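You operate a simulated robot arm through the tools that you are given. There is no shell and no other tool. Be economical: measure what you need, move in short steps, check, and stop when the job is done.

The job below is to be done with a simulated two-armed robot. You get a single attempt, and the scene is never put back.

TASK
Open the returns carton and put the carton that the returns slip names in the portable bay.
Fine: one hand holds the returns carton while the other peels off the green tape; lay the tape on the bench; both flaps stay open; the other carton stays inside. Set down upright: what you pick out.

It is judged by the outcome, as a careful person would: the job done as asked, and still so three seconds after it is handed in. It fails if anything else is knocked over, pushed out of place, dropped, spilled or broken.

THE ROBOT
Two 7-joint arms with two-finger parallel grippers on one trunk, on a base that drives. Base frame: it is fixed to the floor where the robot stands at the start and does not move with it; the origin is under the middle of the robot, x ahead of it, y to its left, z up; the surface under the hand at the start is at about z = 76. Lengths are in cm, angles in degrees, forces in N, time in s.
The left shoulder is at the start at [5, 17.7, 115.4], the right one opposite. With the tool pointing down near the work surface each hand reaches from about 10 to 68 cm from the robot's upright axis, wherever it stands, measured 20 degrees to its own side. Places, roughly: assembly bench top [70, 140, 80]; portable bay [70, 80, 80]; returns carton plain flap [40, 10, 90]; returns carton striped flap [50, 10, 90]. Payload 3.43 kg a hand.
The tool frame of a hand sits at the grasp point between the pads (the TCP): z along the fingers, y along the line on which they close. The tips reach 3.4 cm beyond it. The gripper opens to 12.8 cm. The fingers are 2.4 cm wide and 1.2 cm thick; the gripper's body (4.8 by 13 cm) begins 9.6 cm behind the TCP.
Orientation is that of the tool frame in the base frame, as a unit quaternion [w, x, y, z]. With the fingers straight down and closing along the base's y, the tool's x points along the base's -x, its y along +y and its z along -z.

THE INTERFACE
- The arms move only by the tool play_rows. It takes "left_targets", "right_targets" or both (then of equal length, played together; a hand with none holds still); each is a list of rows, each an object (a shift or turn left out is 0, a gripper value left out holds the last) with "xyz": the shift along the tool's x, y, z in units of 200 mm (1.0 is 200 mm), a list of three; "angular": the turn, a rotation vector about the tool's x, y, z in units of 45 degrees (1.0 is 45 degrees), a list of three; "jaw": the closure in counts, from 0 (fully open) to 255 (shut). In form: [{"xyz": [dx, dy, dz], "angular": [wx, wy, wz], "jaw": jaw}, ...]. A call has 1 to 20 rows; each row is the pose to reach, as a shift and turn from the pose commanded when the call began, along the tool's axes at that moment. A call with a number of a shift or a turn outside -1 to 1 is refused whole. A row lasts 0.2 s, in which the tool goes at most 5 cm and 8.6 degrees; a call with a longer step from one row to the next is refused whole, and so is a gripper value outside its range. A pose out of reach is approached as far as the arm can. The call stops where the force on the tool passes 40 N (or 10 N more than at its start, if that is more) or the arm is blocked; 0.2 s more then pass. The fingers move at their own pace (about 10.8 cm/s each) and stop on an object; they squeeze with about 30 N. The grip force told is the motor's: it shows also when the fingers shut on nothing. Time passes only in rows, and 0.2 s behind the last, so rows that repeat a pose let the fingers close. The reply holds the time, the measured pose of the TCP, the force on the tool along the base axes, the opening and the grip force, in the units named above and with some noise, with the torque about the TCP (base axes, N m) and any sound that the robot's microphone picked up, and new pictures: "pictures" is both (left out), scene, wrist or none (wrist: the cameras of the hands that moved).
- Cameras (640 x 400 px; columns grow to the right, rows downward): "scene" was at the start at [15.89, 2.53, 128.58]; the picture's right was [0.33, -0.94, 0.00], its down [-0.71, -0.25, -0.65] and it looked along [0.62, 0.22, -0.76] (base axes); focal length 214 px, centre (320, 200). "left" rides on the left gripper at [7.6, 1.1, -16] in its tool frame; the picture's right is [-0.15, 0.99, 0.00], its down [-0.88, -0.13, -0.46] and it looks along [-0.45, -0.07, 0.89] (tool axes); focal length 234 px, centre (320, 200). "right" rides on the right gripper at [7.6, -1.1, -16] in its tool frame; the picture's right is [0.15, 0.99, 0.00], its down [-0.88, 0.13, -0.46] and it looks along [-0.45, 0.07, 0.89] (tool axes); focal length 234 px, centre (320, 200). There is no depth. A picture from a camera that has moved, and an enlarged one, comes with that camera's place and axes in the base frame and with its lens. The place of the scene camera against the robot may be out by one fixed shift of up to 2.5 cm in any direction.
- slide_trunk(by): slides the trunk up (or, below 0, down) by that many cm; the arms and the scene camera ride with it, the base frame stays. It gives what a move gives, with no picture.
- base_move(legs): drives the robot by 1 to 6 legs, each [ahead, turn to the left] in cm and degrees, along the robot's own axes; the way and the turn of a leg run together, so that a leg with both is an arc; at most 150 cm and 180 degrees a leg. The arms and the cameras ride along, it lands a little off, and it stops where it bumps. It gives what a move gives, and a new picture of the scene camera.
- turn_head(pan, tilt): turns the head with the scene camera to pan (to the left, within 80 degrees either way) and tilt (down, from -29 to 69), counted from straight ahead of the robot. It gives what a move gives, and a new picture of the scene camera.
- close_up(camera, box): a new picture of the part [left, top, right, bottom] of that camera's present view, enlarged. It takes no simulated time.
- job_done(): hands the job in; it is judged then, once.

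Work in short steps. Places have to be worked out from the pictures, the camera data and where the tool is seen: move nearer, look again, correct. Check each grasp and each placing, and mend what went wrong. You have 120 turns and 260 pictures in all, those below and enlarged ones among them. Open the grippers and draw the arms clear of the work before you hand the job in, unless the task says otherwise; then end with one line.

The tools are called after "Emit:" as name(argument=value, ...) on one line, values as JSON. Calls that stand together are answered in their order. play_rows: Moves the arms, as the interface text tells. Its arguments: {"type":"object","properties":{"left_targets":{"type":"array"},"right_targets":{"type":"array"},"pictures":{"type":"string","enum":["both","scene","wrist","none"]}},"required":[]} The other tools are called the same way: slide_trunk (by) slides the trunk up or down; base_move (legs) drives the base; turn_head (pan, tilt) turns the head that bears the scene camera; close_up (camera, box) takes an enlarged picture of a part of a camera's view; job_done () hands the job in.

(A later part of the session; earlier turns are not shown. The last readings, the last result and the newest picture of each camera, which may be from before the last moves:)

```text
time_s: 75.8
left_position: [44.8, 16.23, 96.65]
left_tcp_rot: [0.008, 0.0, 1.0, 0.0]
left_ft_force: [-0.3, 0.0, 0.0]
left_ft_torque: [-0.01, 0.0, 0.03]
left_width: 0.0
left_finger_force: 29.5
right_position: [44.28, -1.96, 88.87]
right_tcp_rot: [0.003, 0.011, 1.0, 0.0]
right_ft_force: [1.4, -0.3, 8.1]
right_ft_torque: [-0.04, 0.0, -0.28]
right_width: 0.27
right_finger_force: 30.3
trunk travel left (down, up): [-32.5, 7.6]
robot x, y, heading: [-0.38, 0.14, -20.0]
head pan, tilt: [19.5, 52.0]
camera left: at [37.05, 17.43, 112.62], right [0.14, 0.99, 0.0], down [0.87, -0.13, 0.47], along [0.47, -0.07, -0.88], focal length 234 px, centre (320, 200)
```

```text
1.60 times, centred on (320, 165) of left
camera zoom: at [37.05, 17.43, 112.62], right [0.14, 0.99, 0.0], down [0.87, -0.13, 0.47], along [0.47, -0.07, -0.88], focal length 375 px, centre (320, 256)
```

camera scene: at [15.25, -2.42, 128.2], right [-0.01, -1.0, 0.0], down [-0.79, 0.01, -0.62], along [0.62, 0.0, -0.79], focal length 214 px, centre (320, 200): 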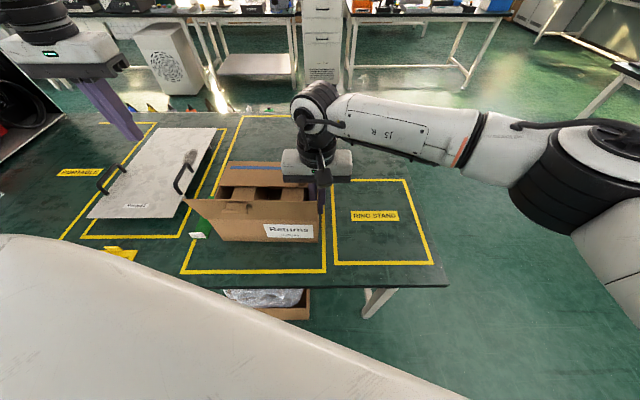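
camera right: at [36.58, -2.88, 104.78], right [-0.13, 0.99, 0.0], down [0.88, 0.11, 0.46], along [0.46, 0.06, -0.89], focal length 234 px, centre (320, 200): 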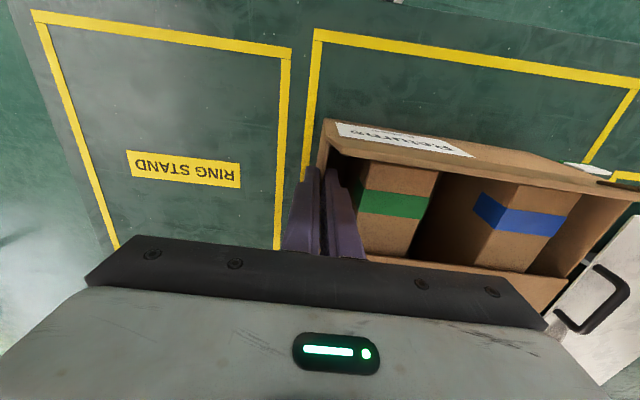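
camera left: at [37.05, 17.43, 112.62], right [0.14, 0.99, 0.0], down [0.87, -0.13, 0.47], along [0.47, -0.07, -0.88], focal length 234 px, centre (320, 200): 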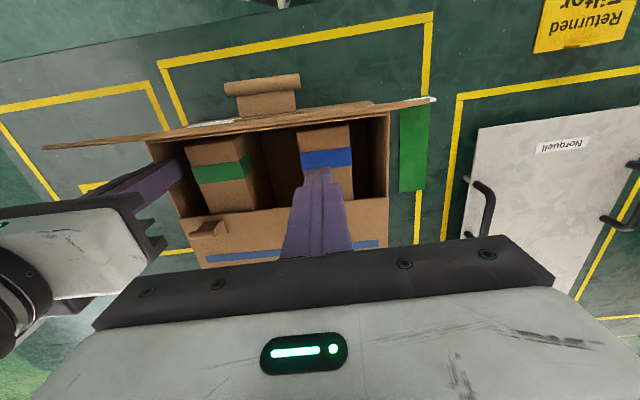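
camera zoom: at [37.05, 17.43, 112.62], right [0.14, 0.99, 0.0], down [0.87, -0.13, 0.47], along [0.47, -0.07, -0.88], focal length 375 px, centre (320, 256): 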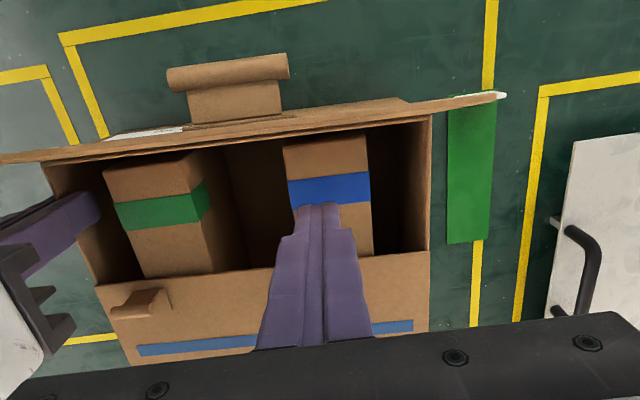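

Sweep 12 cm toward −x to open the near flap well past vertical.

Emit:
play_rows(left_targets=[{"xyz": [0.08, 0, 0]}, {"xyz": [0.16, 0, 0]}, {"xyz": [0.24, 0, 0]}, {"xyz": [0.32, 0, 0]}, {"xyz": [0.4, 0, 0]}, {"xyz": [0.48, 0, 0]}, {"xyz": [0.56, 0, 0]}, {"xyz": [0.62, 0, 0]}], pictures="both")

Emit:
close_up(camera="scene", box=[160, 110, 360, 270])

```text
time_s: 77.6
left_position: [34.21, 15.98, 96.99]
left_tcp_rot: [0.005, -0.001, 1.0, 0.002]
left_ft_force: [5.2, 1.4, -3.4]
left_ft_torque: [0.1, -0.19, 0.07]
left_width: 0.01
left_finger_force: 30.2
left hand out of reach, approached as far as the arm can: row 7, 8
right_position: [44.32, -2.18, 88.72]
right_tcp_rot: [0.001, 0.012, 1.0, -0.002]
right_ft_force: [-8.8, 1.3, 8.0]
right_ft_torque: [-0.03, 0.99, 0.95]
right_width: 1.13
right_finger_force: 30.0
trunk travel left (down, up): [-32.5, 7.6]
robot x, y, heading: [-0.28, -0.17, -19.7]
head pan, tilt: [19.5, 52.0]
camera scene: at [15.24, -2.36, 128.19], right [-0.01, -1.0, 0.0], down [-0.79, 0.01, -0.62], along [0.62, 0.0, -0.79], focal length 214 px, centre (320, 200)
camera left: at [26.46, 17.12, 112.98], right [0.14, 0.99, 0.01], down [0.88, -0.13, 0.46], along [0.46, -0.06, -0.89], focal length 234 px, centre (320, 200)
```

scene: 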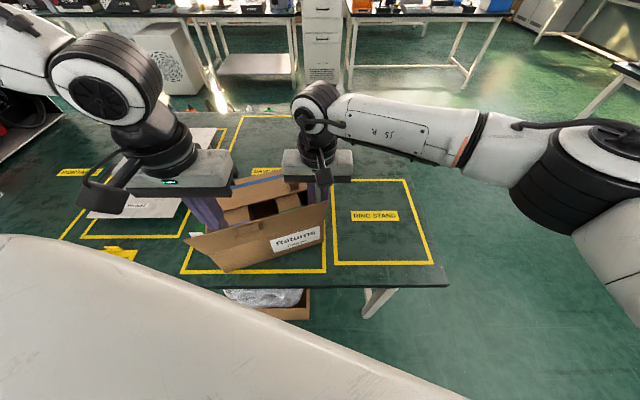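
left: 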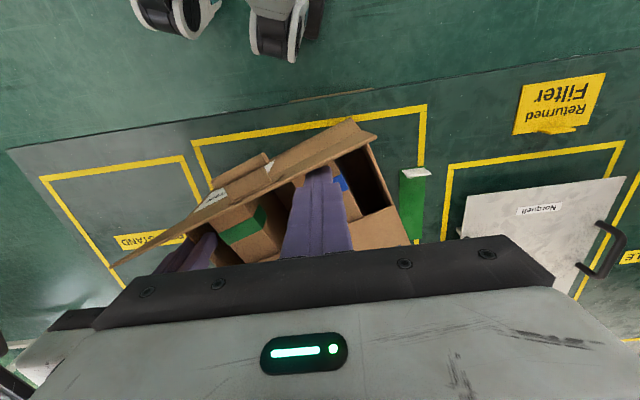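

```text
2.50 times, centred on (260, 190) of scene
camera zoom: at [15.24, -2.36, 128.19], right [-0.01, -1.0, 0.0], down [-0.79, 0.01, -0.62], along [0.62, 0.0, -0.79], focal length 536 px, centre (470, 225)
```

zoom: 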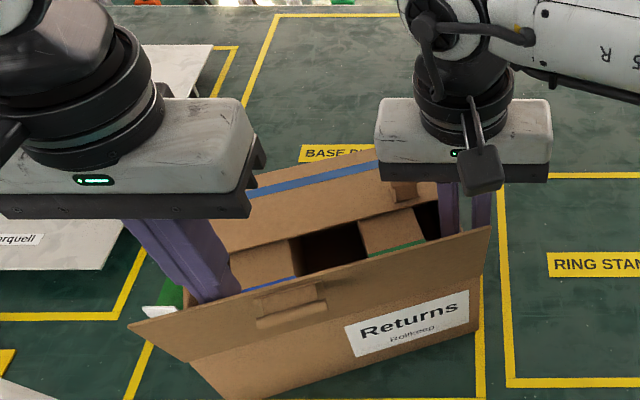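

The near flap has evidently reached its stop (~115°), and the carton pivoted. I retract the left hand inside and up and check.

Emit:
play_rows(left_targets=[{"xyz": [-0.1, 0, -0.02]}, {"xyz": [-0.2, 0, -0.1]}, {"xyz": [-0.3, 0, -0.25]}, {"xyz": [-0.4, 0.05, -0.35]}, {"xyz": [-0.5, 0.15, -0.4]}], pictures="both")

Emit:
close_up(camera="scene", box=[160, 110, 360, 270])

```text
time_s: 78.8
left_position: [44.19, 18.88, 105.13]
left_tcp_rot: [0.008, 0.0, 1.0, 0.0]
left_ft_force: [0.2, -0.4, -0.6]
left_ft_torque: [0.03, -0.04, 0.03]
left_width: 0.0
left_finger_force: 29.8
right_position: [44.27, -1.97, 88.76]
right_tcp_rot: [0.003, 0.012, 1.0, 0.0]
right_ft_force: [1.6, -1.1, 0.0]
right_ft_torque: [-0.04, -0.17, 0.29]
right_width: 0.25
right_finger_force: 30.2
trunk travel left (down, up): [-32.5, 7.6]
robot x, y, heading: [-0.08, 0.38, -19.8]
head pan, tilt: [19.5, 52.0]
camera scene: at [15.31, -2.41, 128.19], right [-0.01, -1.0, 0.0], down [-0.79, 0.01, -0.62], along [0.62, 0.0, -0.79], focal length 214 px, centre (320, 200)
camera left: at [36.45, 20.14, 121.11], right [0.15, 0.99, 0.0], down [0.87, -0.13, 0.47], along [0.46, -0.07, -0.88], focal length 234 px, centre (320, 200)
```

scene: 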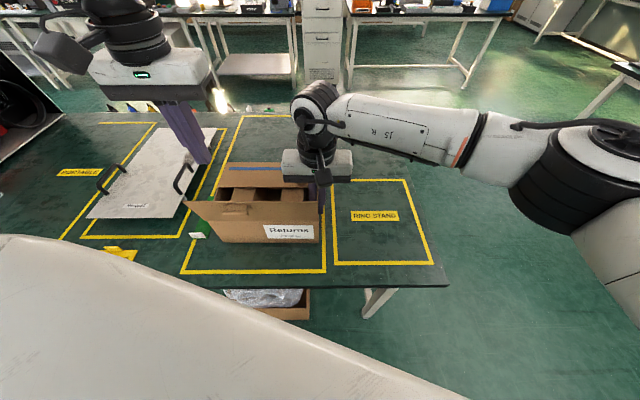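
left: 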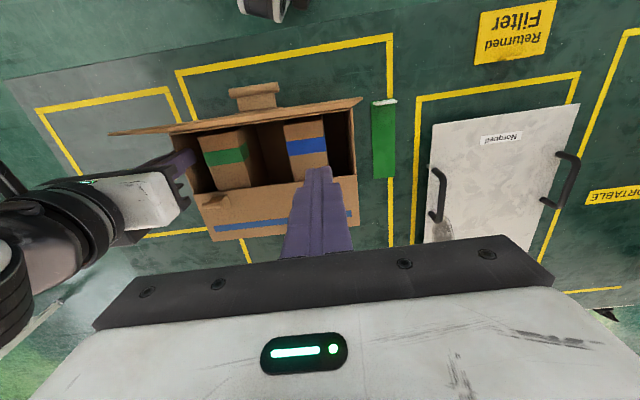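

```text
2.50 times, centred on (260, 190) of scene
camera zoom: at [15.31, -2.41, 128.19], right [-0.01, -1.0, 0.0], down [-0.79, 0.01, -0.62], along [0.62, 0.0, -0.79], focal length 536 px, centre (470, 225)
```

zoom: 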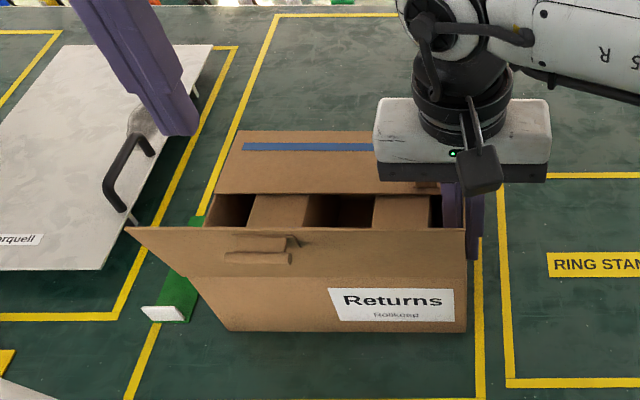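

The carton sprang back square; near flap is at its stop and stays. Next the striped flap: with the left fingers tilted 18° forward I'll reach in the gap between the inner cartons and lift the flap's free edge.

Emit:
play_rows(left_targets=[{"xyz": [0.0, -0.11, 0.05], "angular": [0, -0.13, 0]}, {"xyz": [-0.02, -0.22, 0.15], "angular": [0, -0.27, 0]}, {"xyz": [-0.04, -0.33, 0.25], "angular": [0, -0.4, 0]}, {"xyz": [-0.065, -0.33, 0.4], "angular": [0, -0.4, 0]}, {"xyz": [-0.065, -0.33, 0.5], "angular": [0, -0.4, 0]}], pictures="both")

Emit:
close_up(camera="left", box=[120, 40, 520, 290])

Emit:
close_up(camera="scene", box=[180, 110, 340, 240])

```text
time_s: 80.0
left_position: [45.83, 12.3, 95.32]
left_tcp_rot: [0.164, -0.002, 0.986, 0.001]
left_ft_force: [-0.3, -0.8, -0.8]
left_ft_torque: [-0.02, 0.0, -0.02]
left_width: 0.0
left_finger_force: 30.3
right_position: [44.26, -1.94, 88.82]
right_tcp_rot: [0.003, 0.01, 1.0, 0.0]
right_ft_force: [0.1, -2.7, 1.5]
right_ft_torque: [-0.01, 0.06, 0.17]
right_width: 0.28
right_finger_force: 29.9
trunk travel left (down, up): [-32.5, 7.6]
robot x, y, heading: [-0.02, -0.01, -19.9]
head pan, tilt: [19.5, 52.0]
camera scene: at [15.3, -2.43, 128.19], right [-0.01, -1.0, 0.0], down [-0.79, 0.01, -0.62], along [0.62, 0.0, -0.79], focal length 214 px, centre (320, 200)
camera left: at [33.36, 13.41, 107.94], right [0.14, 0.99, 0.05], down [0.69, -0.13, 0.72], along [0.72, -0.07, -0.7], focal length 234 px, centre (320, 200)
```

scene: 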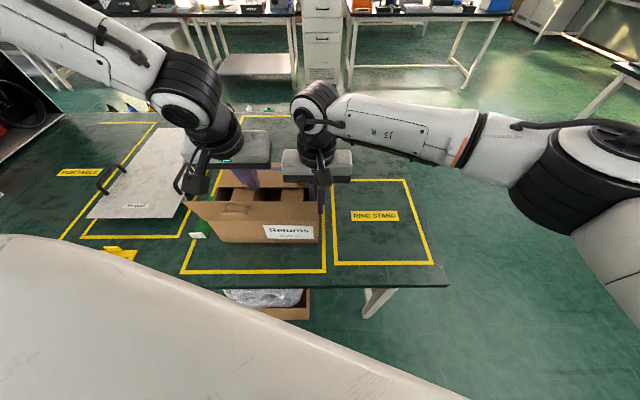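
left: 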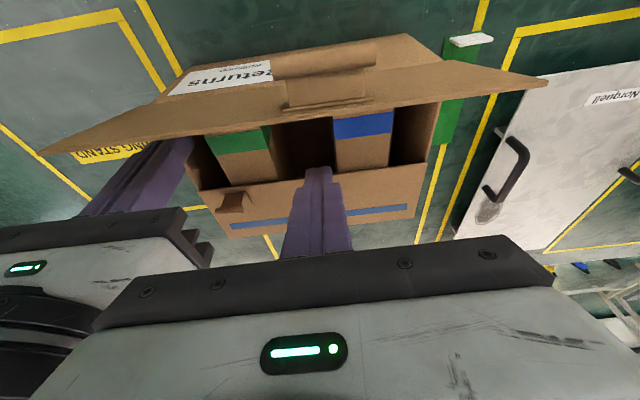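

```text
1.60 times, centred on (320, 165) of left
camera zoom: at [33.36, 13.41, 107.94], right [0.14, 0.99, 0.05], down [0.69, -0.13, 0.72], along [0.72, -0.07, -0.7], focal length 375 px, centre (320, 256)
```

zoom: 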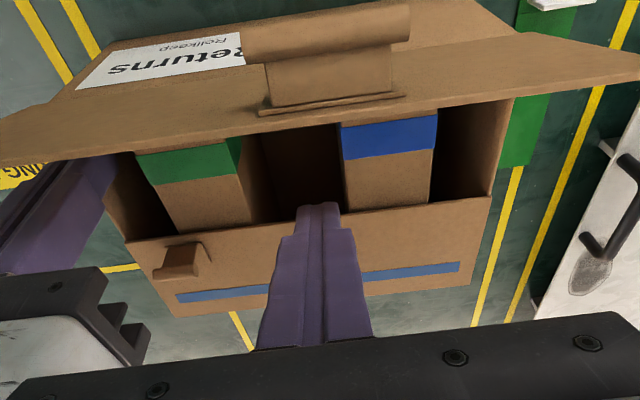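

```text
3.08 times, centred on (260, 175) of scene
camera zoom: at [15.3, -2.43, 128.19], right [-0.01, -1.0, 0.0], down [-0.79, 0.01, -0.62], along [0.62, 0.0, -0.79], focal length 660 px, centre (505, 277)
```

zoom: 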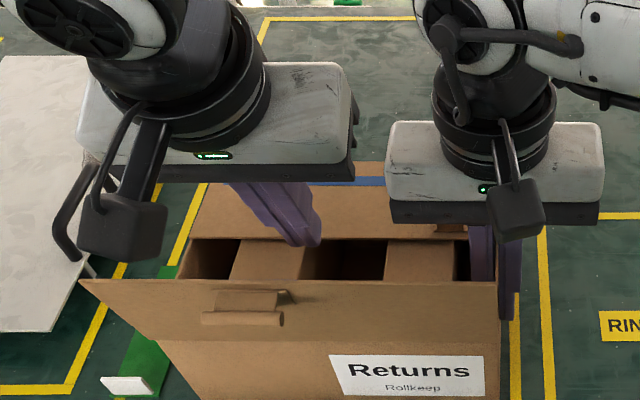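

Aim is good (flap edge at x≈49.7). I go down into the gap beside the edge, then forward until just touching.

Emit:
play_rows(left_targets=[{"xyz": [0.037, 0, 0.109]}, {"xyz": [0.073, 0, 0.218]}, {"xyz": [0.11, 0, 0.326]}, {"xyz": [0.08, 0, 0.336]}, {"xyz": [0.03, 0, 0.353]}, {"xyz": [0.03, 0, 0.353]}], pictures="both")

Emit:
close_up(camera="left", box=[120, 40, 520, 290])

```text
time_s: 81.4
left_position: [47.31, 12.09, 88.26]
left_tcp_rot: [0.164, -0.001, 0.986, 0.0]
left_ft_force: [0.1, -0.3, -0.8]
left_ft_torque: [0.0, -0.02, -0.02]
left_width: 0.01
left_finger_force: 29.5
right_position: [44.28, -1.91, 88.74]
right_tcp_rot: [0.002, 0.011, 1.0, 0.0]
right_ft_force: [-1.6, -0.9, 0.3]
right_ft_torque: [-0.01, 0.2, 0.17]
right_width: 0.28
right_finger_force: 29.8
trunk travel left (down, up): [-32.5, 7.6]
robot x, y, heading: [-0.33, 0.16, -19.9]
head pan, tilt: [19.5, 52.0]
camera scene: at [15.29, -2.42, 128.19], right [-0.01, -1.0, 0.0], down [-0.79, 0.01, -0.62], along [0.62, 0.0, -0.79], focal length 214 px, centre (320, 200)
camera left: at [34.85, 13.31, 100.94], right [0.14, 0.99, 0.05], down [0.69, -0.13, 0.72], along [0.71, -0.07, -0.7], focal length 234 px, centre (320, 200)
```

scene: 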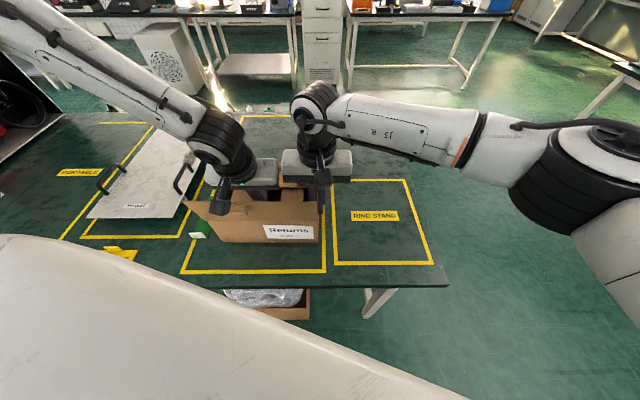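
left: 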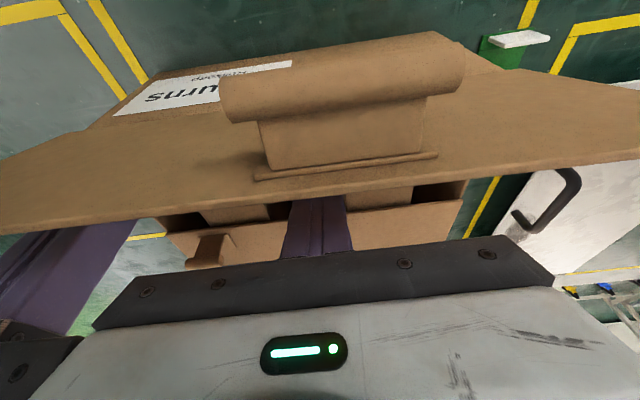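

```text
1.60 times, centred on (320, 165) of left
camera zoom: at [34.85, 13.31, 100.94], right [0.14, 0.99, 0.05], down [0.69, -0.13, 0.72], along [0.71, -0.07, -0.7], focal length 375 px, centre (320, 256)
```

zoom: 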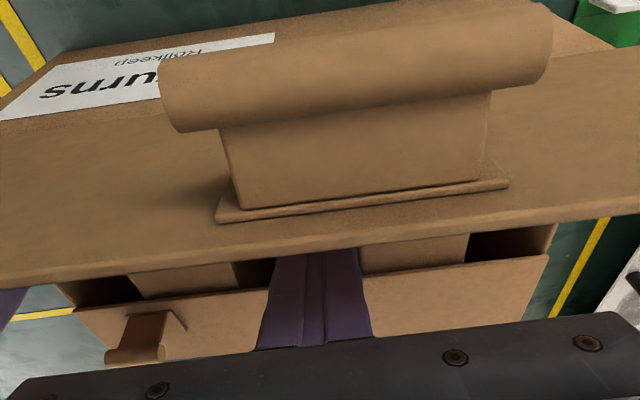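

The fingers are in the gap. Press lightly forward onto the edge and lift 4 cm.

Emit:
play_rows(left_targets=[{"xyz": [-0.033, 0, 0.011]}, {"xyz": [-0.049, 0, -0.036]}, {"xyz": [-0.07, 0, -0.082]}, {"xyz": [-0.095, 0, -0.126]}, {"xyz": [-0.1255, 0, -0.168]}], pictures="both")

Emit:
close_up(camera="scene", box=[180, 110, 340, 240])

Emit:
close_up(camera="right", box=[280, 80, 640, 300])

```text
time_s: 82.6
left_position: [48.75, 11.96, 92.3]
left_tcp_rot: [0.165, -0.001, 0.986, 0.0]
left_ft_force: [-1.6, -0.3, 0.1]
left_ft_torque: [-0.01, 0.02, -0.03]
left_width: 0.0
left_finger_force: 30.3
right_position: [44.39, -2.13, 88.81]
right_tcp_rot: [0.003, 0.01, 1.0, -0.001]
right_ft_force: [0.6, -0.1, 0.0]
right_ft_torque: [0.0, -0.13, -0.16]
right_width: 0.28
right_finger_force: 30.1
trunk travel left (down, up): [-32.5, 7.6]
robot x, y, heading: [-0.5, 0.33, -19.6]
head pan, tilt: [19.5, 52.0]
camera scene: at [15.33, -2.41, 128.19], right [-0.01, -1.0, 0.0], down [-0.79, 0.01, -0.62], along [0.62, 0.0, -0.79], focal length 214 px, centre (320, 200)
camera left: at [36.44, 13.19, 104.99], right [0.14, 0.99, 0.05], down [0.68, -0.13, 0.72], along [0.72, -0.07, -0.7], focal length 234 px, centre (320, 200)
```

scene: 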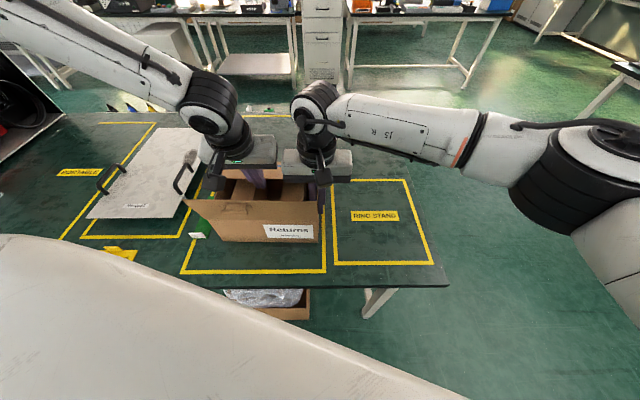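
left: 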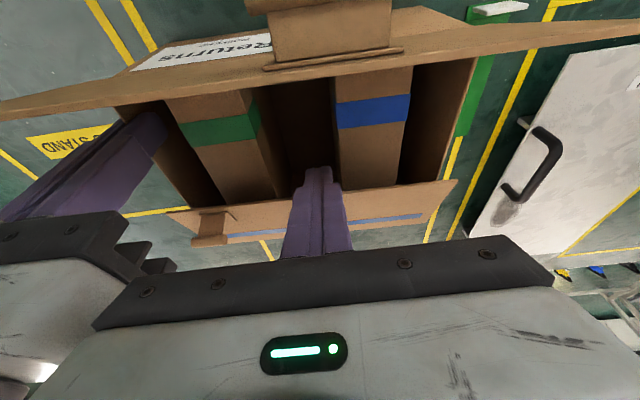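

```text
3.08 times, centred on (260, 175) of scene
camera zoom: at [15.33, -2.41, 128.19], right [-0.01, -1.0, 0.0], down [-0.79, 0.01, -0.62], along [0.62, 0.0, -0.79], focal length 660 px, centre (505, 277)
```

zoom: 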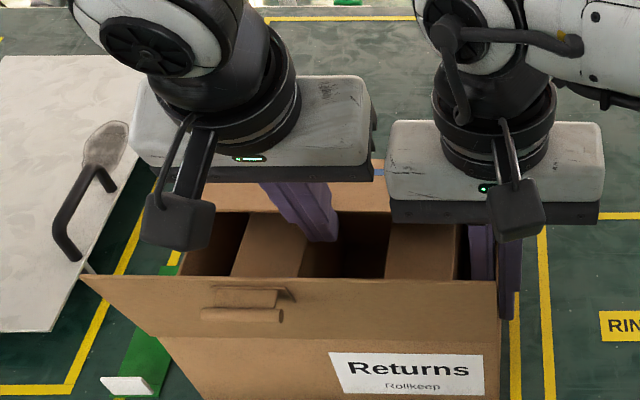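

```text
1.78 times, centred on (460, 190) of right
camera zoom: at [36.65, -2.91, 104.73], right [-0.12, 0.99, 0.0], down [0.88, 0.11, 0.46], along [0.46, 0.06, -0.89], focal length 416 px, centre (71, 218)
```

zoom: 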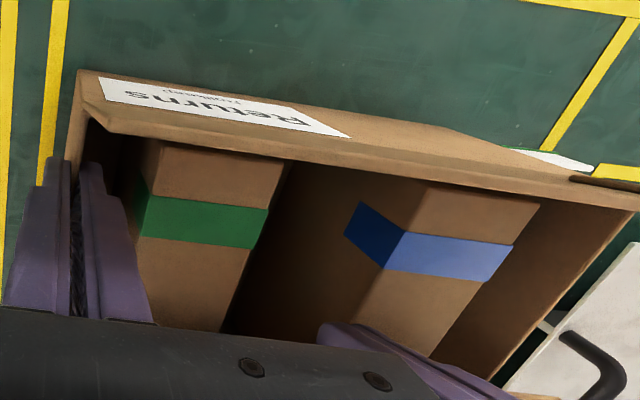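

The striped flap is riding up on the fingers. Continue along its arc to about vertical.

Emit:
play_rows(left_targets=[{"xyz": [-0.07, 0, -0.05]}, {"xyz": [-0.145, 0, -0.093]}, {"xyz": [-0.2, 0, -0.115]}, {"xyz": [-0.259, 0, -0.134]}, {"xyz": [-0.32, 0, -0.128]}, {"xyz": [-0.38, 0, -0.119]}, {"xyz": [-0.44, 0, -0.1]}, {"xyz": [-0.4985, 0, -0.079]}], pictures="both")

Emit:
close_up(camera="scene", box=[180, 80, 340, 240])

```text
time_s: 84.4
left_position: [57.5, 12.11, 96.69]
left_tcp_rot: [0.164, -0.001, 0.986, 0.0]
left_ft_force: [-0.8, -0.4, -1.2]
left_ft_torque: [0.01, 0.0, 0.01]
left_width: 0.02
left_finger_force: 29.8
right_position: [44.19, -1.88, 88.82]
right_tcp_rot: [0.003, 0.011, 1.0, 0.0]
right_ft_force: [2.9, -0.2, -0.2]
right_ft_torque: [0.04, 0.0, -0.3]
right_width: 0.3
right_finger_force: 29.8
trunk travel left (down, up): [-32.5, 7.6]
robot x, y, heading: [0.08, -0.08, -20.0]
head pan, tilt: [19.5, 52.0]
camera scene: at [15.33, -2.41, 128.19], right [-0.01, -1.0, 0.0], down [-0.79, 0.01, -0.62], along [0.62, 0.0, -0.79], focal length 214 px, centre (320, 200)
camera left: at [45.18, 13.33, 109.44], right [0.14, 0.99, 0.05], down [0.69, -0.13, 0.72], along [0.71, -0.07, -0.7], focal length 234 px, centre (320, 200)
```

scene: 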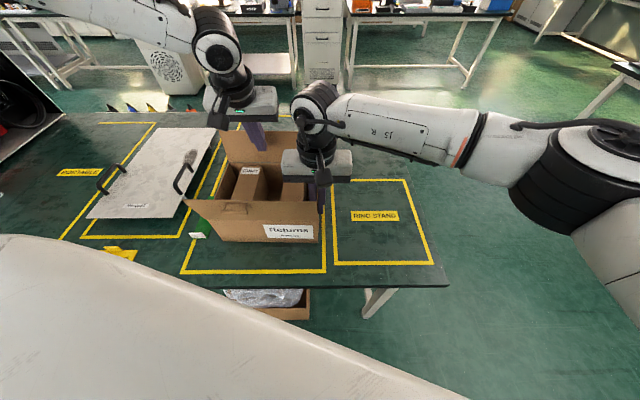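
left: 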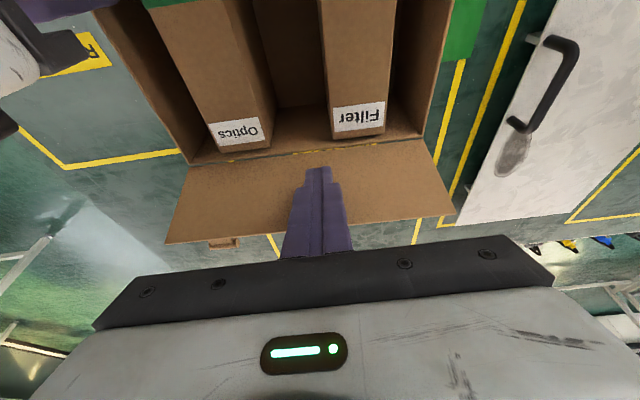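

```text
2.50 times, centred on (260, 160) of scene
camera zoom: at [15.33, -2.41, 128.19], right [-0.01, -1.0, 0.0], down [-0.79, 0.01, -0.62], along [0.62, 0.0, -0.79], focal length 536 px, centre (470, 300)
```

zoom: 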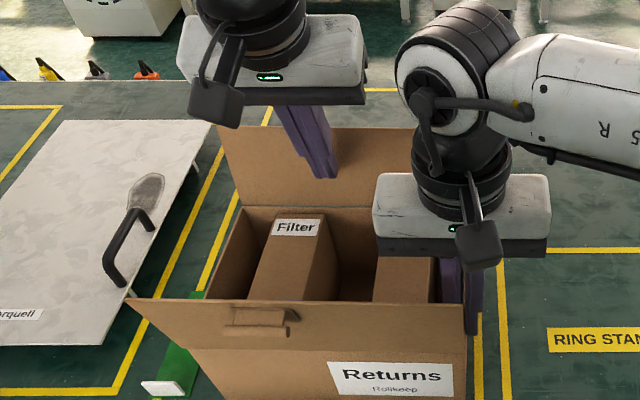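

Labels read "Filter" (left, blue band) and "Optics". I push the striped flap to its stop past vertical.

Emit:
play_rows(left_targets=[{"xyz": [-0.05, 0, 0.02]}, {"xyz": [-0.1, 0, 0.04]}, {"xyz": [-0.15, 0, 0.065]}, {"xyz": [-0.2, 0, 0.09]}, {"xyz": [-0.23, 0, 0.104]}, {"xyz": [-0.23, 0, 0.104]}], pictures="both")

```text
time_s: 85.3
left_position: [60.59, 11.87, 96.58]
left_tcp_rot: [0.159, 0.002, 0.987, -0.002]
left_ft_force: [-8.9, 1.0, 8.7]
left_ft_torque: [0.05, 0.05, 0.03]
left_width: 0.0
left_finger_force: 29.7
right_position: [44.85, -1.56, 89.45]
right_tcp_rot: [0.015, 0.013, 1.0, 0.007]
right_ft_force: [2.4, 1.7, 5.8]
right_ft_torque: [-0.46, -0.15, -0.71]
right_width: 0.34
right_finger_force: 30.5
trunk travel left (down, up): [-32.5, 7.6]
robot x, y, heading: [-0.26, -0.18, -19.9]
head pan, tilt: [19.5, 52.0]
stopped in row 4 (left hand): the force on the tool passed its limit at 42 N (the readings are from after the stop); the commanded pose is now the measured one
camera scene: at [15.1, -2.39, 128.23], right [-0.01, -1.0, 0.0], down [-0.79, 0.01, -0.62], along [0.62, 0.0, -0.79], focal length 214 px, centre (320, 200)
camera left: at [48.33, 13.15, 109.42], right [0.14, 0.99, 0.04], down [0.69, -0.13, 0.71], along [0.71, -0.07, -0.7], focal length 234 px, centre (320, 200)
```

scene: 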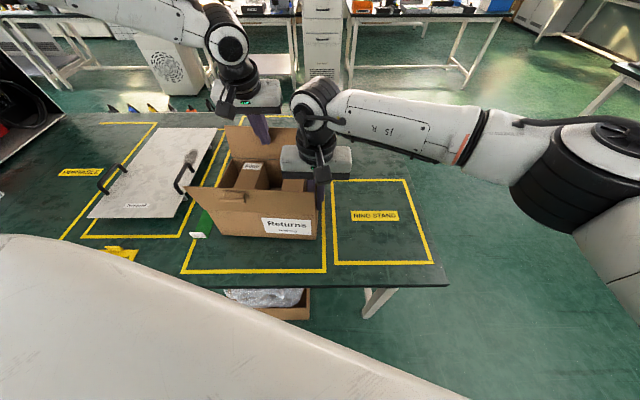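
left: 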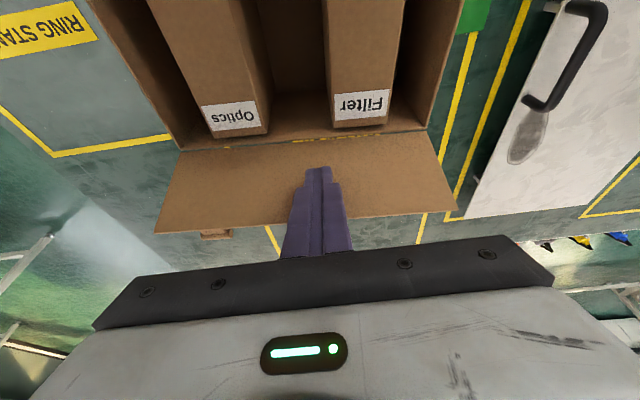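

It reached its stop. I back the left hand off and up, and check the flap stays.

Emit:
play_rows(left_targets=[{"xyz": [0.05, 0, -0.03]}, {"xyz": [0.1, 0, -0.08]}, {"xyz": [0.15, 0, -0.18]}, {"xyz": [0.15, 0, -0.35]}, {"xyz": [0.15, 0, -0.5]}, {"xyz": [0.15, 0, -0.5]}], pictures="both")

Emit:
close_up(camera="scene", box=[180, 80, 340, 240])

```text
time_s: 86.7
left_position: [54.93, 11.71, 104.96]
left_tcp_rot: [0.158, 0.003, 0.987, -0.003]
left_ft_force: [0.4, 1.4, -0.1]
left_ft_torque: [0.0, 0.01, 0.02]
left_width: 0.01
left_finger_force: 30.1
right_position: [44.86, -1.62, 89.09]
right_tcp_rot: [0.012, 0.011, 1.0, 0.008]
right_ft_force: [0.4, -0.4, -6.6]
right_ft_torque: [-0.57, 0.14, -0.12]
right_width: 0.27
right_finger_force: 29.9
trunk travel left (down, up): [-32.5, 7.6]
robot x, y, heading: [-0.46, 0.25, -19.8]
head pan, tilt: [19.5, 52.0]
camera scene: at [15.36, -2.39, 128.18], right [-0.01, -1.0, 0.0], down [-0.79, 0.01, -0.62], along [0.62, 0.0, -0.79], focal length 214 px, centre (320, 200)
camera left: at [42.73, 13.08, 117.79], right [0.14, 0.99, 0.04], down [0.69, -0.13, 0.71], along [0.71, -0.07, -0.71], focal length 234 px, centre (320, 200)
```

scene: 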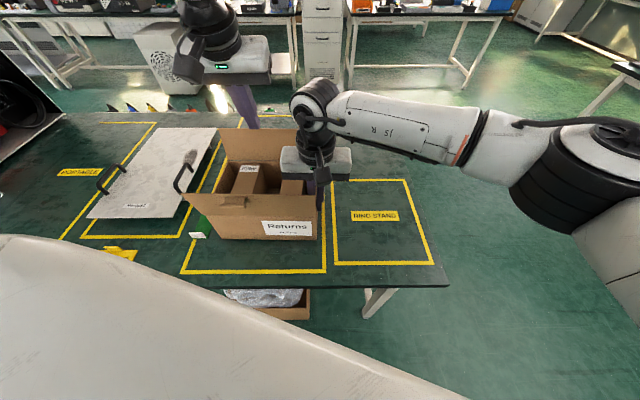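
left: 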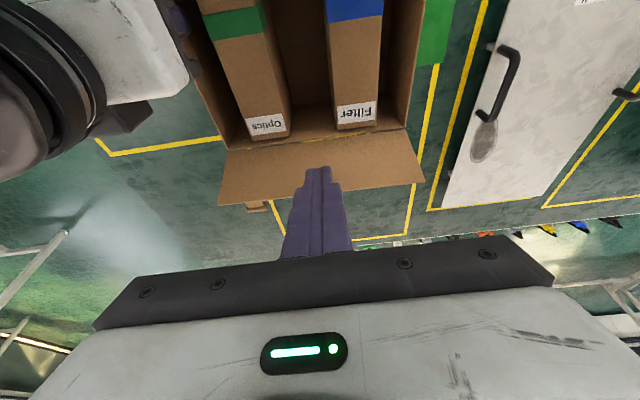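

```text
2.50 times, centred on (260, 160) of scene
camera zoom: at [15.36, -2.39, 128.18], right [-0.01, -1.0, 0.0], down [-0.79, 0.01, -0.62], along [0.62, 0.0, -0.79], focal length 536 px, centre (470, 300)
```

zoom: 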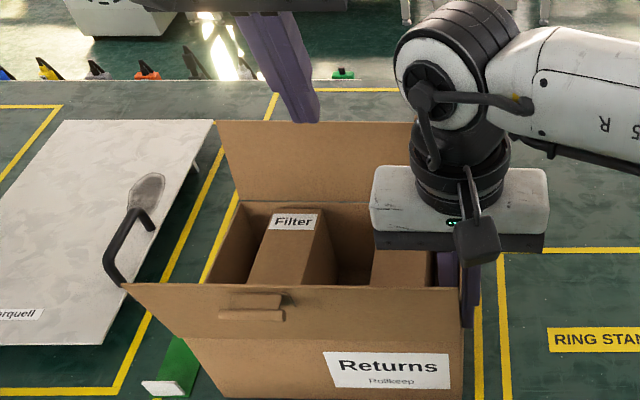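

Both flaps stay open. I set the carton edge fully down, release the right hand, and withdraw it up and back.

Emit:
play_rows(right_targets=[{"xyz": [0, 0, 0.015]}, {"xyz": [0, 0, 0.015], "jaw": 205}, {"xyz": [0, 0, 0.015], "jaw": 205}, {"xyz": [0, 0, -0.15]}, {"xyz": [0, 0, -0.35]}, {"xyz": [0, 0, -0.55]}, {"xyz": [0.1, -0.15, -0.65]}, {"xyz": [0.3, -0.3, -0.65]}, {"xyz": [0.5, -0.4, -0.65]}], pictures="scene")

Emit:
play_rows(left_targets=[{"xyz": [0, 0, 0], "angular": [0, 0.13, 0], "jaw": 60}, {"xyz": [0.1, 0.05, 0], "angular": [0, 0.27, 0]}, {"xyz": [0.2, 0.15, 0], "angular": [0, 0.41, 0]}, {"xyz": [0.3, 0.25, 0], "angular": [0, 0.41, 0]}, {"xyz": [0.3, 0.25, 0], "angular": [0, 0.41, 0]}], pictures="wrist")

Emit:
close_up(camera="left", box=[160, 60, 480, 260])

```text
time_s: 88.7
left_position: [54.77, 11.7, 104.9]
left_tcp_rot: [0.158, 0.002, 0.987, -0.002]
left_ft_force: [0.4, 0.3, 0.5]
left_ft_torque: [0.05, 0.01, 0.0]
left_width: 0.02
left_finger_force: 29.9
right_position: [34.14, -9.81, 101.75]
right_tcp_rot: [0.013, 0.013, 1.0, 0.007]
right_ft_force: [0.7, -0.4, 0.6]
right_ft_torque: [-0.01, -0.02, 0.04]
right_width: 2.52
right_finger_force: 0.0
trunk travel left (down, up): [-32.5, 7.6]
robot x, y, heading: [-0.53, 0.53, -19.8]
head pan, tilt: [19.5, 52.0]
camera scene: at [15.26, -2.44, 128.2], right [-0.01, -1.0, 0.0], down [-0.79, 0.01, -0.62], along [0.62, 0.0, -0.79], focal length 214 px, centre (320, 200)
```

scene: 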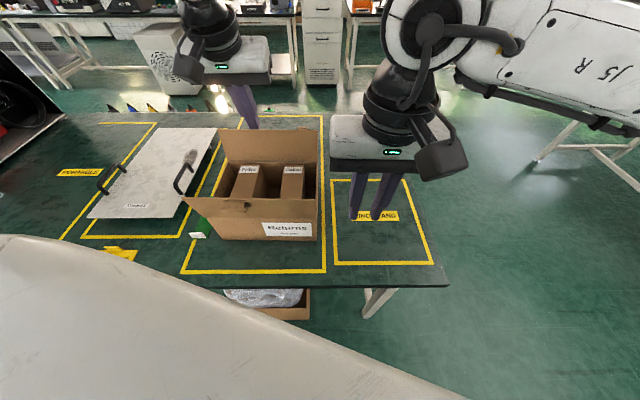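

```text
time_s: 89.9
left_position: [49.11, 17.21, 103.09]
left_tcp_rot: [-0.004, 0.003, 1.0, -0.001]
left_ft_force: [-0.5, -0.3, 0.4]
left_ft_torque: [0.0, 0.04, 0.0]
left_width: 9.8
left_finger_force: 0.1
right_position: [34.24, -9.93, 101.76]
right_tcp_rot: [0.013, 0.012, 1.0, 0.007]
right_ft_force: [0.0, 0.0, 0.4]
right_ft_torque: [0.0, 0.03, 0.04]
right_width: 2.47
right_finger_force: 0.0
trunk travel left (down, up): [-32.5, 7.6]
robot x, y, heading: [-0.0, 0.28, -19.9]
head pan, tilt: [19.5, 52.0]
camera left: at [41.59, 18.46, 119.11], right [0.15, 0.99, 0.0], down [0.88, -0.13, 0.45], along [0.45, -0.07, -0.89], focal length 234 px, centre (320, 200)
```

left: 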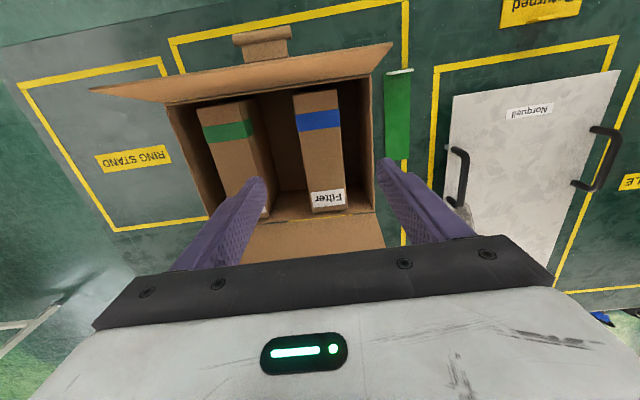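

```text
2.00 times, centred on (320, 160) of left
camera zoom: at [41.59, 18.46, 119.11], right [0.15, 0.99, 0.0], down [0.88, -0.13, 0.45], along [0.45, -0.07, -0.89], focal length 468 px, centre (320, 280)
```

zoom: 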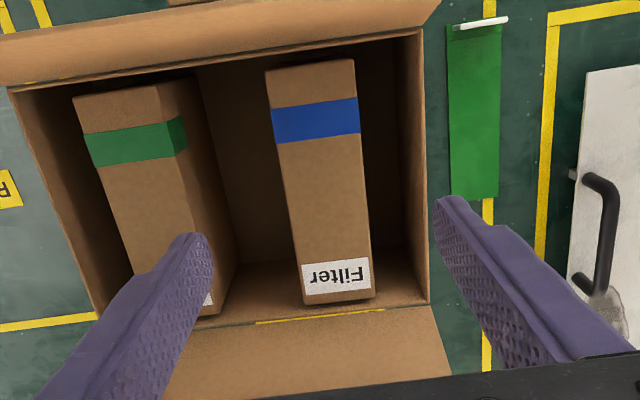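

The Filter carton spans about x 43–59, y 14.4–20.3, top near z 87. I set the jaw to ~7.6 cm and descend over its middle, pausing at z 93 for a check.

Emit:
play_rows(left_targets=[{"xyz": [-0.03, 0.003, 0.1], "jaw": 104}, {"xyz": [-0.06, 0.007, 0.2]}, {"xyz": [-0.09, 0.0075, 0.35]}, {"xyz": [-0.105, 0.0075, 0.5]}, {"xyz": [-0.105, 0.0075, 0.5]}], pictures="both")

Emit:
close_up(camera="left", box=[160, 60, 480, 260])

```text
time_s: 91.1
left_position: [50.98, 17.25, 92.91]
left_tcp_rot: [-0.002, 0.003, 1.0, -0.002]
left_ft_force: [-1.3, -0.3, -0.2]
left_ft_torque: [0.02, 0.02, 0.01]
left_width: 7.59
left_finger_force: 0.1
right_position: [34.25, -9.81, 101.72]
right_tcp_rot: [0.012, 0.012, 1.0, 0.008]
right_ft_force: [-0.1, -0.8, 0.2]
right_ft_torque: [0.0, 0.0, -0.02]
right_width: 2.5
right_finger_force: 0.0
trunk travel left (down, up): [-32.5, 7.6]
robot x, y, heading: [-0.39, 0.04, -19.9]
head pan, tilt: [19.5, 52.0]
camera scene: at [15.29, -2.39, 128.19], right [-0.01, -1.0, 0.0], down [-0.79, 0.01, -0.62], along [0.62, 0.0, -0.79], focal length 214 px, centre (320, 200)
camera left: at [43.46, 18.47, 108.98], right [0.15, 0.99, 0.0], down [0.88, -0.13, 0.45], along [0.45, -0.07, -0.89], focal length 234 px, centre (320, 200)
```

scene: 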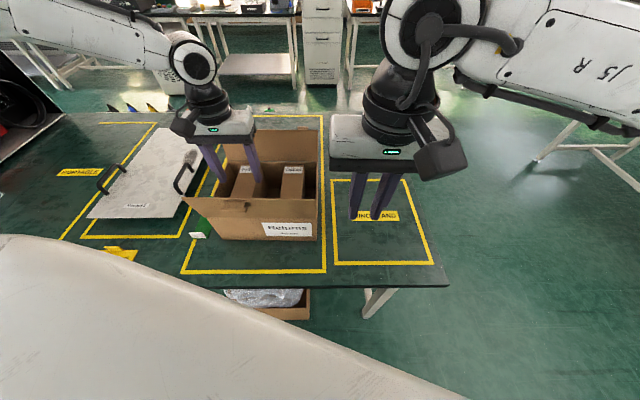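
left: 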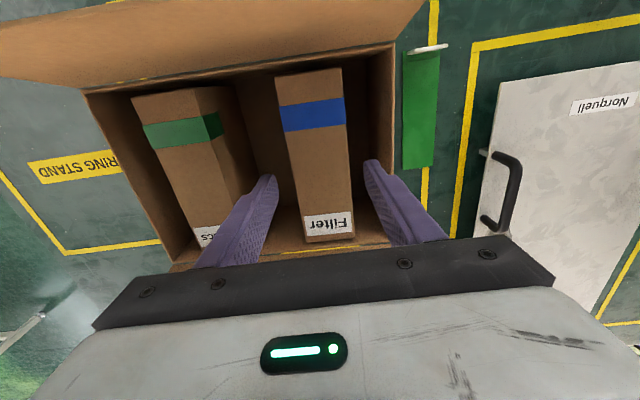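

```text
2.00 times, centred on (320, 160) of left
camera zoom: at [43.46, 18.47, 108.98], right [0.15, 0.99, 0.0], down [0.88, -0.13, 0.45], along [0.45, -0.07, -0.89], focal length 468 px, centre (320, 280)
```

zoom: 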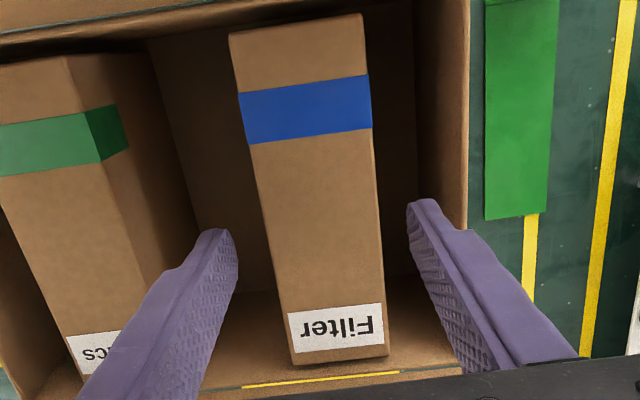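

Well centred. Descend 7.3 cm around it and close.

Emit:
play_rows(left_targets=[{"xyz": [0, 0, 0.1]}, {"xyz": [0, 0, 0.2]}, {"xyz": [0, 0, 0.3]}, {"xyz": [0, 0, 0.365]}, {"xyz": [0, 0, 0.365], "jaw": 255}, {"xyz": [0, 0, 0.365], "jaw": 255}, {"xyz": [0, 0, 0.365], "jaw": 255}, {"xyz": [0, 0, 0.365], "jaw": 255}], pictures="wrist")

```text
time_s: 92.9
left_position: [51.03, 17.11, 85.64]
left_tcp_rot: [-0.003, 0.002, 1.0, -0.002]
left_ft_force: [-0.9, 0.6, -0.4]
left_ft_torque: [0.06, 0.03, 0.03]
left_width: 5.6
left_finger_force: 29.9
right_position: [34.17, -9.73, 101.78]
right_tcp_rot: [0.012, 0.011, 1.0, 0.007]
right_ft_force: [0.1, 0.7, 0.7]
right_ft_torque: [0.0, -0.01, -0.01]
right_width: 2.5
right_finger_force: 0.0
trunk travel left (down, up): [-32.5, 7.6]
robot x, y, heading: [-0.08, 0.43, -20.0]
head pan, tilt: [19.5, 52.0]
camera left: at [43.64, 18.41, 101.66], right [0.15, 0.99, -0.01], down [0.88, -0.13, 0.45], along [0.45, -0.07, -0.89], focal length 234 px, centre (320, 200)
```

left: 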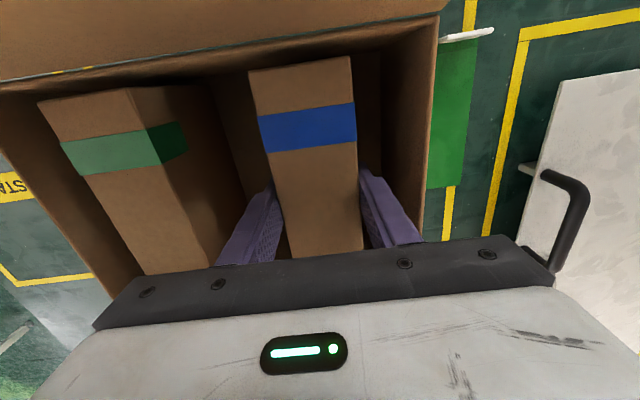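

Gripped at 5.6 cm width. Lift straight up, slowly at first.

Emit:
play_rows(left_targets=[{"xyz": [0, 0, -0.03]}, {"xyz": [0, 0, -0.08]}, {"xyz": [0, 0, -0.16]}, {"xyz": [0, 0, -0.26]}, {"xyz": [0, 0, -0.38]}, {"xyz": [0, 0, -0.5]}, {"xyz": [0, 0, -0.62]}, {"xyz": [0, 0, -0.74]}, {"xyz": [0, 0, -0.86]}, {"xyz": [0, 0, -0.98]}], pictures="both")

```text
time_s: 95.1
left_position: [51.28, 16.97, 105.36]
left_tcp_rot: [-0.002, 0.003, 1.0, -0.001]
left_ft_force: [0.4, -0.3, -2.8]
left_ft_torque: [0.0, 0.02, 0.0]
left_width: 5.62
left_finger_force: 29.5
right_position: [34.12, -9.89, 101.68]
right_tcp_rot: [0.012, 0.012, 1.0, 0.006]
right_ft_force: [0.3, 0.8, -0.2]
right_ft_torque: [0.0, 0.03, -0.01]
right_width: 2.52
right_finger_force: 0.0
trunk travel left (down, up): [-32.5, 7.6]
robot x, y, heading: [0.05, 0.24, -20.0]
head pan, tilt: [19.5, 52.0]
camera scene: at [15.31, -2.4, 128.19], right [-0.01, -1.0, 0.0], down [-0.79, 0.01, -0.62], along [0.62, 0.0, -0.79], focal length 214 px, centre (320, 200)
camera left: at [43.75, 18.26, 121.43], right [0.15, 0.99, 0.0], down [0.88, -0.13, 0.45], along [0.45, -0.07, -0.89], focal length 234 px, centre (320, 200)
```

scene: 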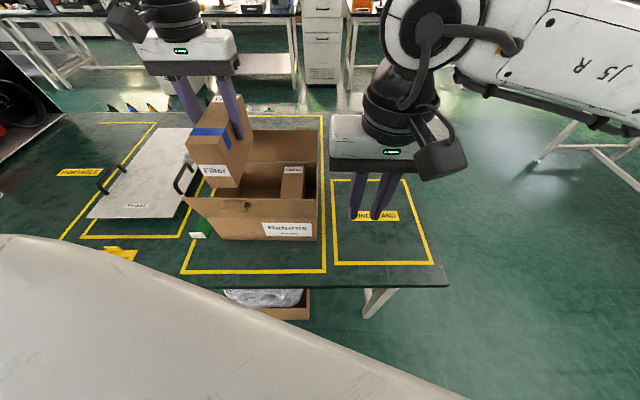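
left: 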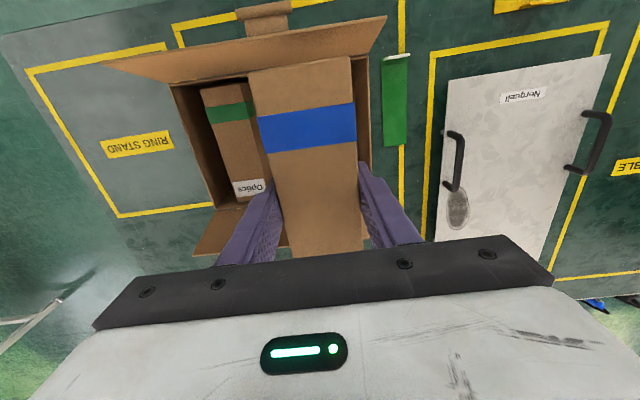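

The Filter carton is out, Optics stays inside. I raise the trunk for clearance and look left toward the portable bay and the driving path.

Emit:
slide_trunk(by=7)

Emit:
turn_head(pan=75, tilt=35)

```text
time_s: 96.2
left_position: [51.3, 17.03, 112.28]
left_tcp_rot: [-0.002, 0.003, 1.0, -0.002]
left_ft_force: [0.1, 1.2, -3.7]
left_ft_torque: [-0.03, -0.01, 0.01]
left_width: 5.57
left_finger_force: 30.2
right_position: [34.28, -9.83, 108.73]
right_tcp_rot: [0.012, 0.011, 1.0, 0.007]
right_ft_force: [0.0, -0.5, -0.1]
right_ft_torque: [0.03, 0.06, 0.02]
right_width: 2.51
right_finger_force: 0.1
trunk travel left (down, up): [-39.5, 0.6]
robot x, y, heading: [-0.06, -0.12, -19.8]
head pan, tilt: [19.5, 52.0]
```

```text
time_s: 97.4
left_position: [51.26, 17.03, 112.45]
left_tcp_rot: [-0.003, 0.003, 1.0, -0.002]
left_ft_force: [-0.4, 0.1, -3.4]
left_ft_torque: [0.04, 0.01, -0.03]
left_width: 5.59
left_finger_force: 30.1
right_position: [34.24, -9.93, 108.58]
right_tcp_rot: [0.012, 0.012, 1.0, 0.008]
right_ft_force: [-1.0, -0.4, 0.9]
right_ft_torque: [-0.01, -0.03, -0.01]
right_width: 2.54
right_finger_force: 0.1
trunk travel left (down, up): [-39.5, 0.6]
robot x, y, heading: [-0.12, -0.13, -20.1]
head pan, tilt: [75.0, 35.0]
camera scene: at [12.87, 4.89, 137.62], right [0.82, -0.57, 0.0], down [-0.33, -0.47, -0.82], along [0.47, 0.67, -0.57], focal length 214 px, centre (320, 200)
```

scene: 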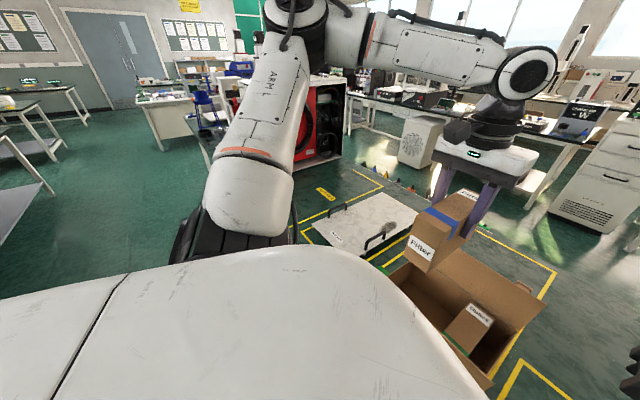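

The floor to the left is clear. I turn right to face along the bench (open space), check, then back up 60 cm alongside it.

Emit:
base_move(legs=[[0, -70], [-60, 0]])

```text
time_s: 103.9
left_position: [33.24, 16.65, 112.38]
left_tcp_rot: [-0.003, 0.582, 0.813, -0.001]
left_ft_force: [0.0, -1.0, -3.6]
left_ft_torque: [0.0, -0.02, 0.01]
left_width: 5.58
left_finger_force: 30.2
right_position: [2.38, 24.11, 108.74]
right_tcp_rot: [0.014, 0.59, 0.807, -0.002]
right_ft_force: [-0.2, -0.3, -0.3]
right_ft_torque: [0.01, 0.02, 0.0]
right_width: 2.52
right_finger_force: 0.1
trunk travel left (down, up): [-39.5, 0.6]
robot x, y, heading: [0.55, 60.02, -90.6]
head pan, tilt: [75.0, 35.0]
camera scene: at [10.46, 50.48, 137.63], right [-0.27, -0.96, 0.0], down [-0.55, 0.16, -0.82], along [0.79, -0.22, -0.57], focal length 214 px, centre (320, 200)
```

scene: 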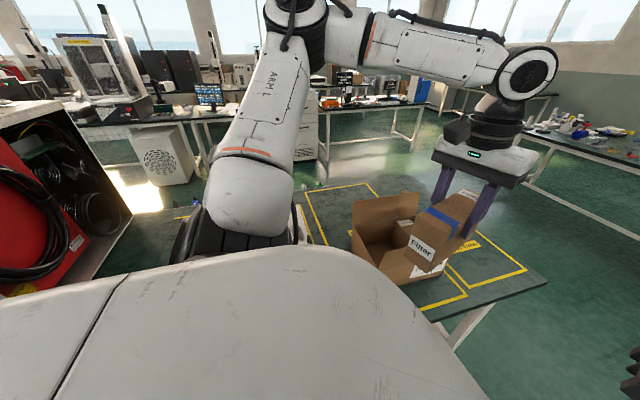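

Now at (0.5, 60). Turn left 60° and look with the head more ahead.

Emit:
base_move(legs=[[0, 60]])

Emit:
turn_head(pan=50, tilt=45)

```text
time_s: 107.0
left_position: [54.31, 67.22, 112.3]
left_tcp_rot: [-0.003, 0.093, 0.996, -0.002]
left_ft_force: [0.2, 0.3, -3.0]
left_ft_torque: [-0.01, 0.01, 0.03]
left_width: 5.56
left_finger_force: 30.0
right_position: [32.77, 43.91, 108.77]
right_tcp_rot: [0.013, 0.103, 0.995, 0.006]
right_ft_force: [-0.2, 0.8, 0.4]
right_ft_torque: [-0.01, 0.02, 0.0]
right_width: 2.53
right_finger_force: 0.1
trunk travel left (down, up): [-39.5, 0.6]
robot x, y, heading: [0.34, 59.98, -30.5]
head pan, tilt: [75.0, 35.0]
camera scene: at [14.41, 62.56, 137.62], right [0.7, -0.71, 0.0], down [-0.41, -0.4, -0.82], along [0.58, 0.58, -0.57], focal length 214 px, centre (320, 200)
```

scene: 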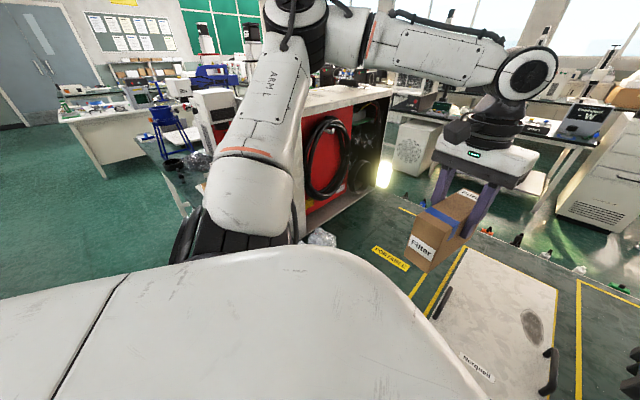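

```text
time_s: 107.9
left_position: [54.22, 67.27, 112.33]
left_tcp_rot: [-0.003, 0.094, 0.996, -0.001]
left_ft_force: [0.8, 0.1, -3.8]
left_ft_torque: [0.01, -0.05, 0.04]
left_width: 5.57
left_finger_force: 29.8
right_position: [32.76, 43.92, 108.76]
right_tcp_rot: [0.013, 0.103, 0.995, 0.006]
right_ft_force: [-0.6, -1.3, -0.7]
right_ft_torque: [-0.03, 0.0, -0.03]
right_width: 2.5
right_finger_force: 0.1
trunk travel left (down, up): [-39.5, 0.6]
robot x, y, heading: [0.78, 59.78, -30.3]
head pan, tilt: [50.0, 45.0]
camera scene: at [15.8, 59.09, 136.15], right [0.34, -0.94, 0.0], down [-0.67, -0.24, -0.71], along [0.67, 0.24, -0.71], focal length 214 px, centre (320, 200)
```

scene: 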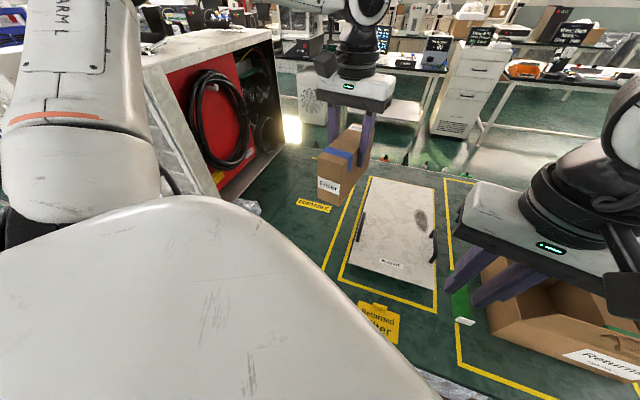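

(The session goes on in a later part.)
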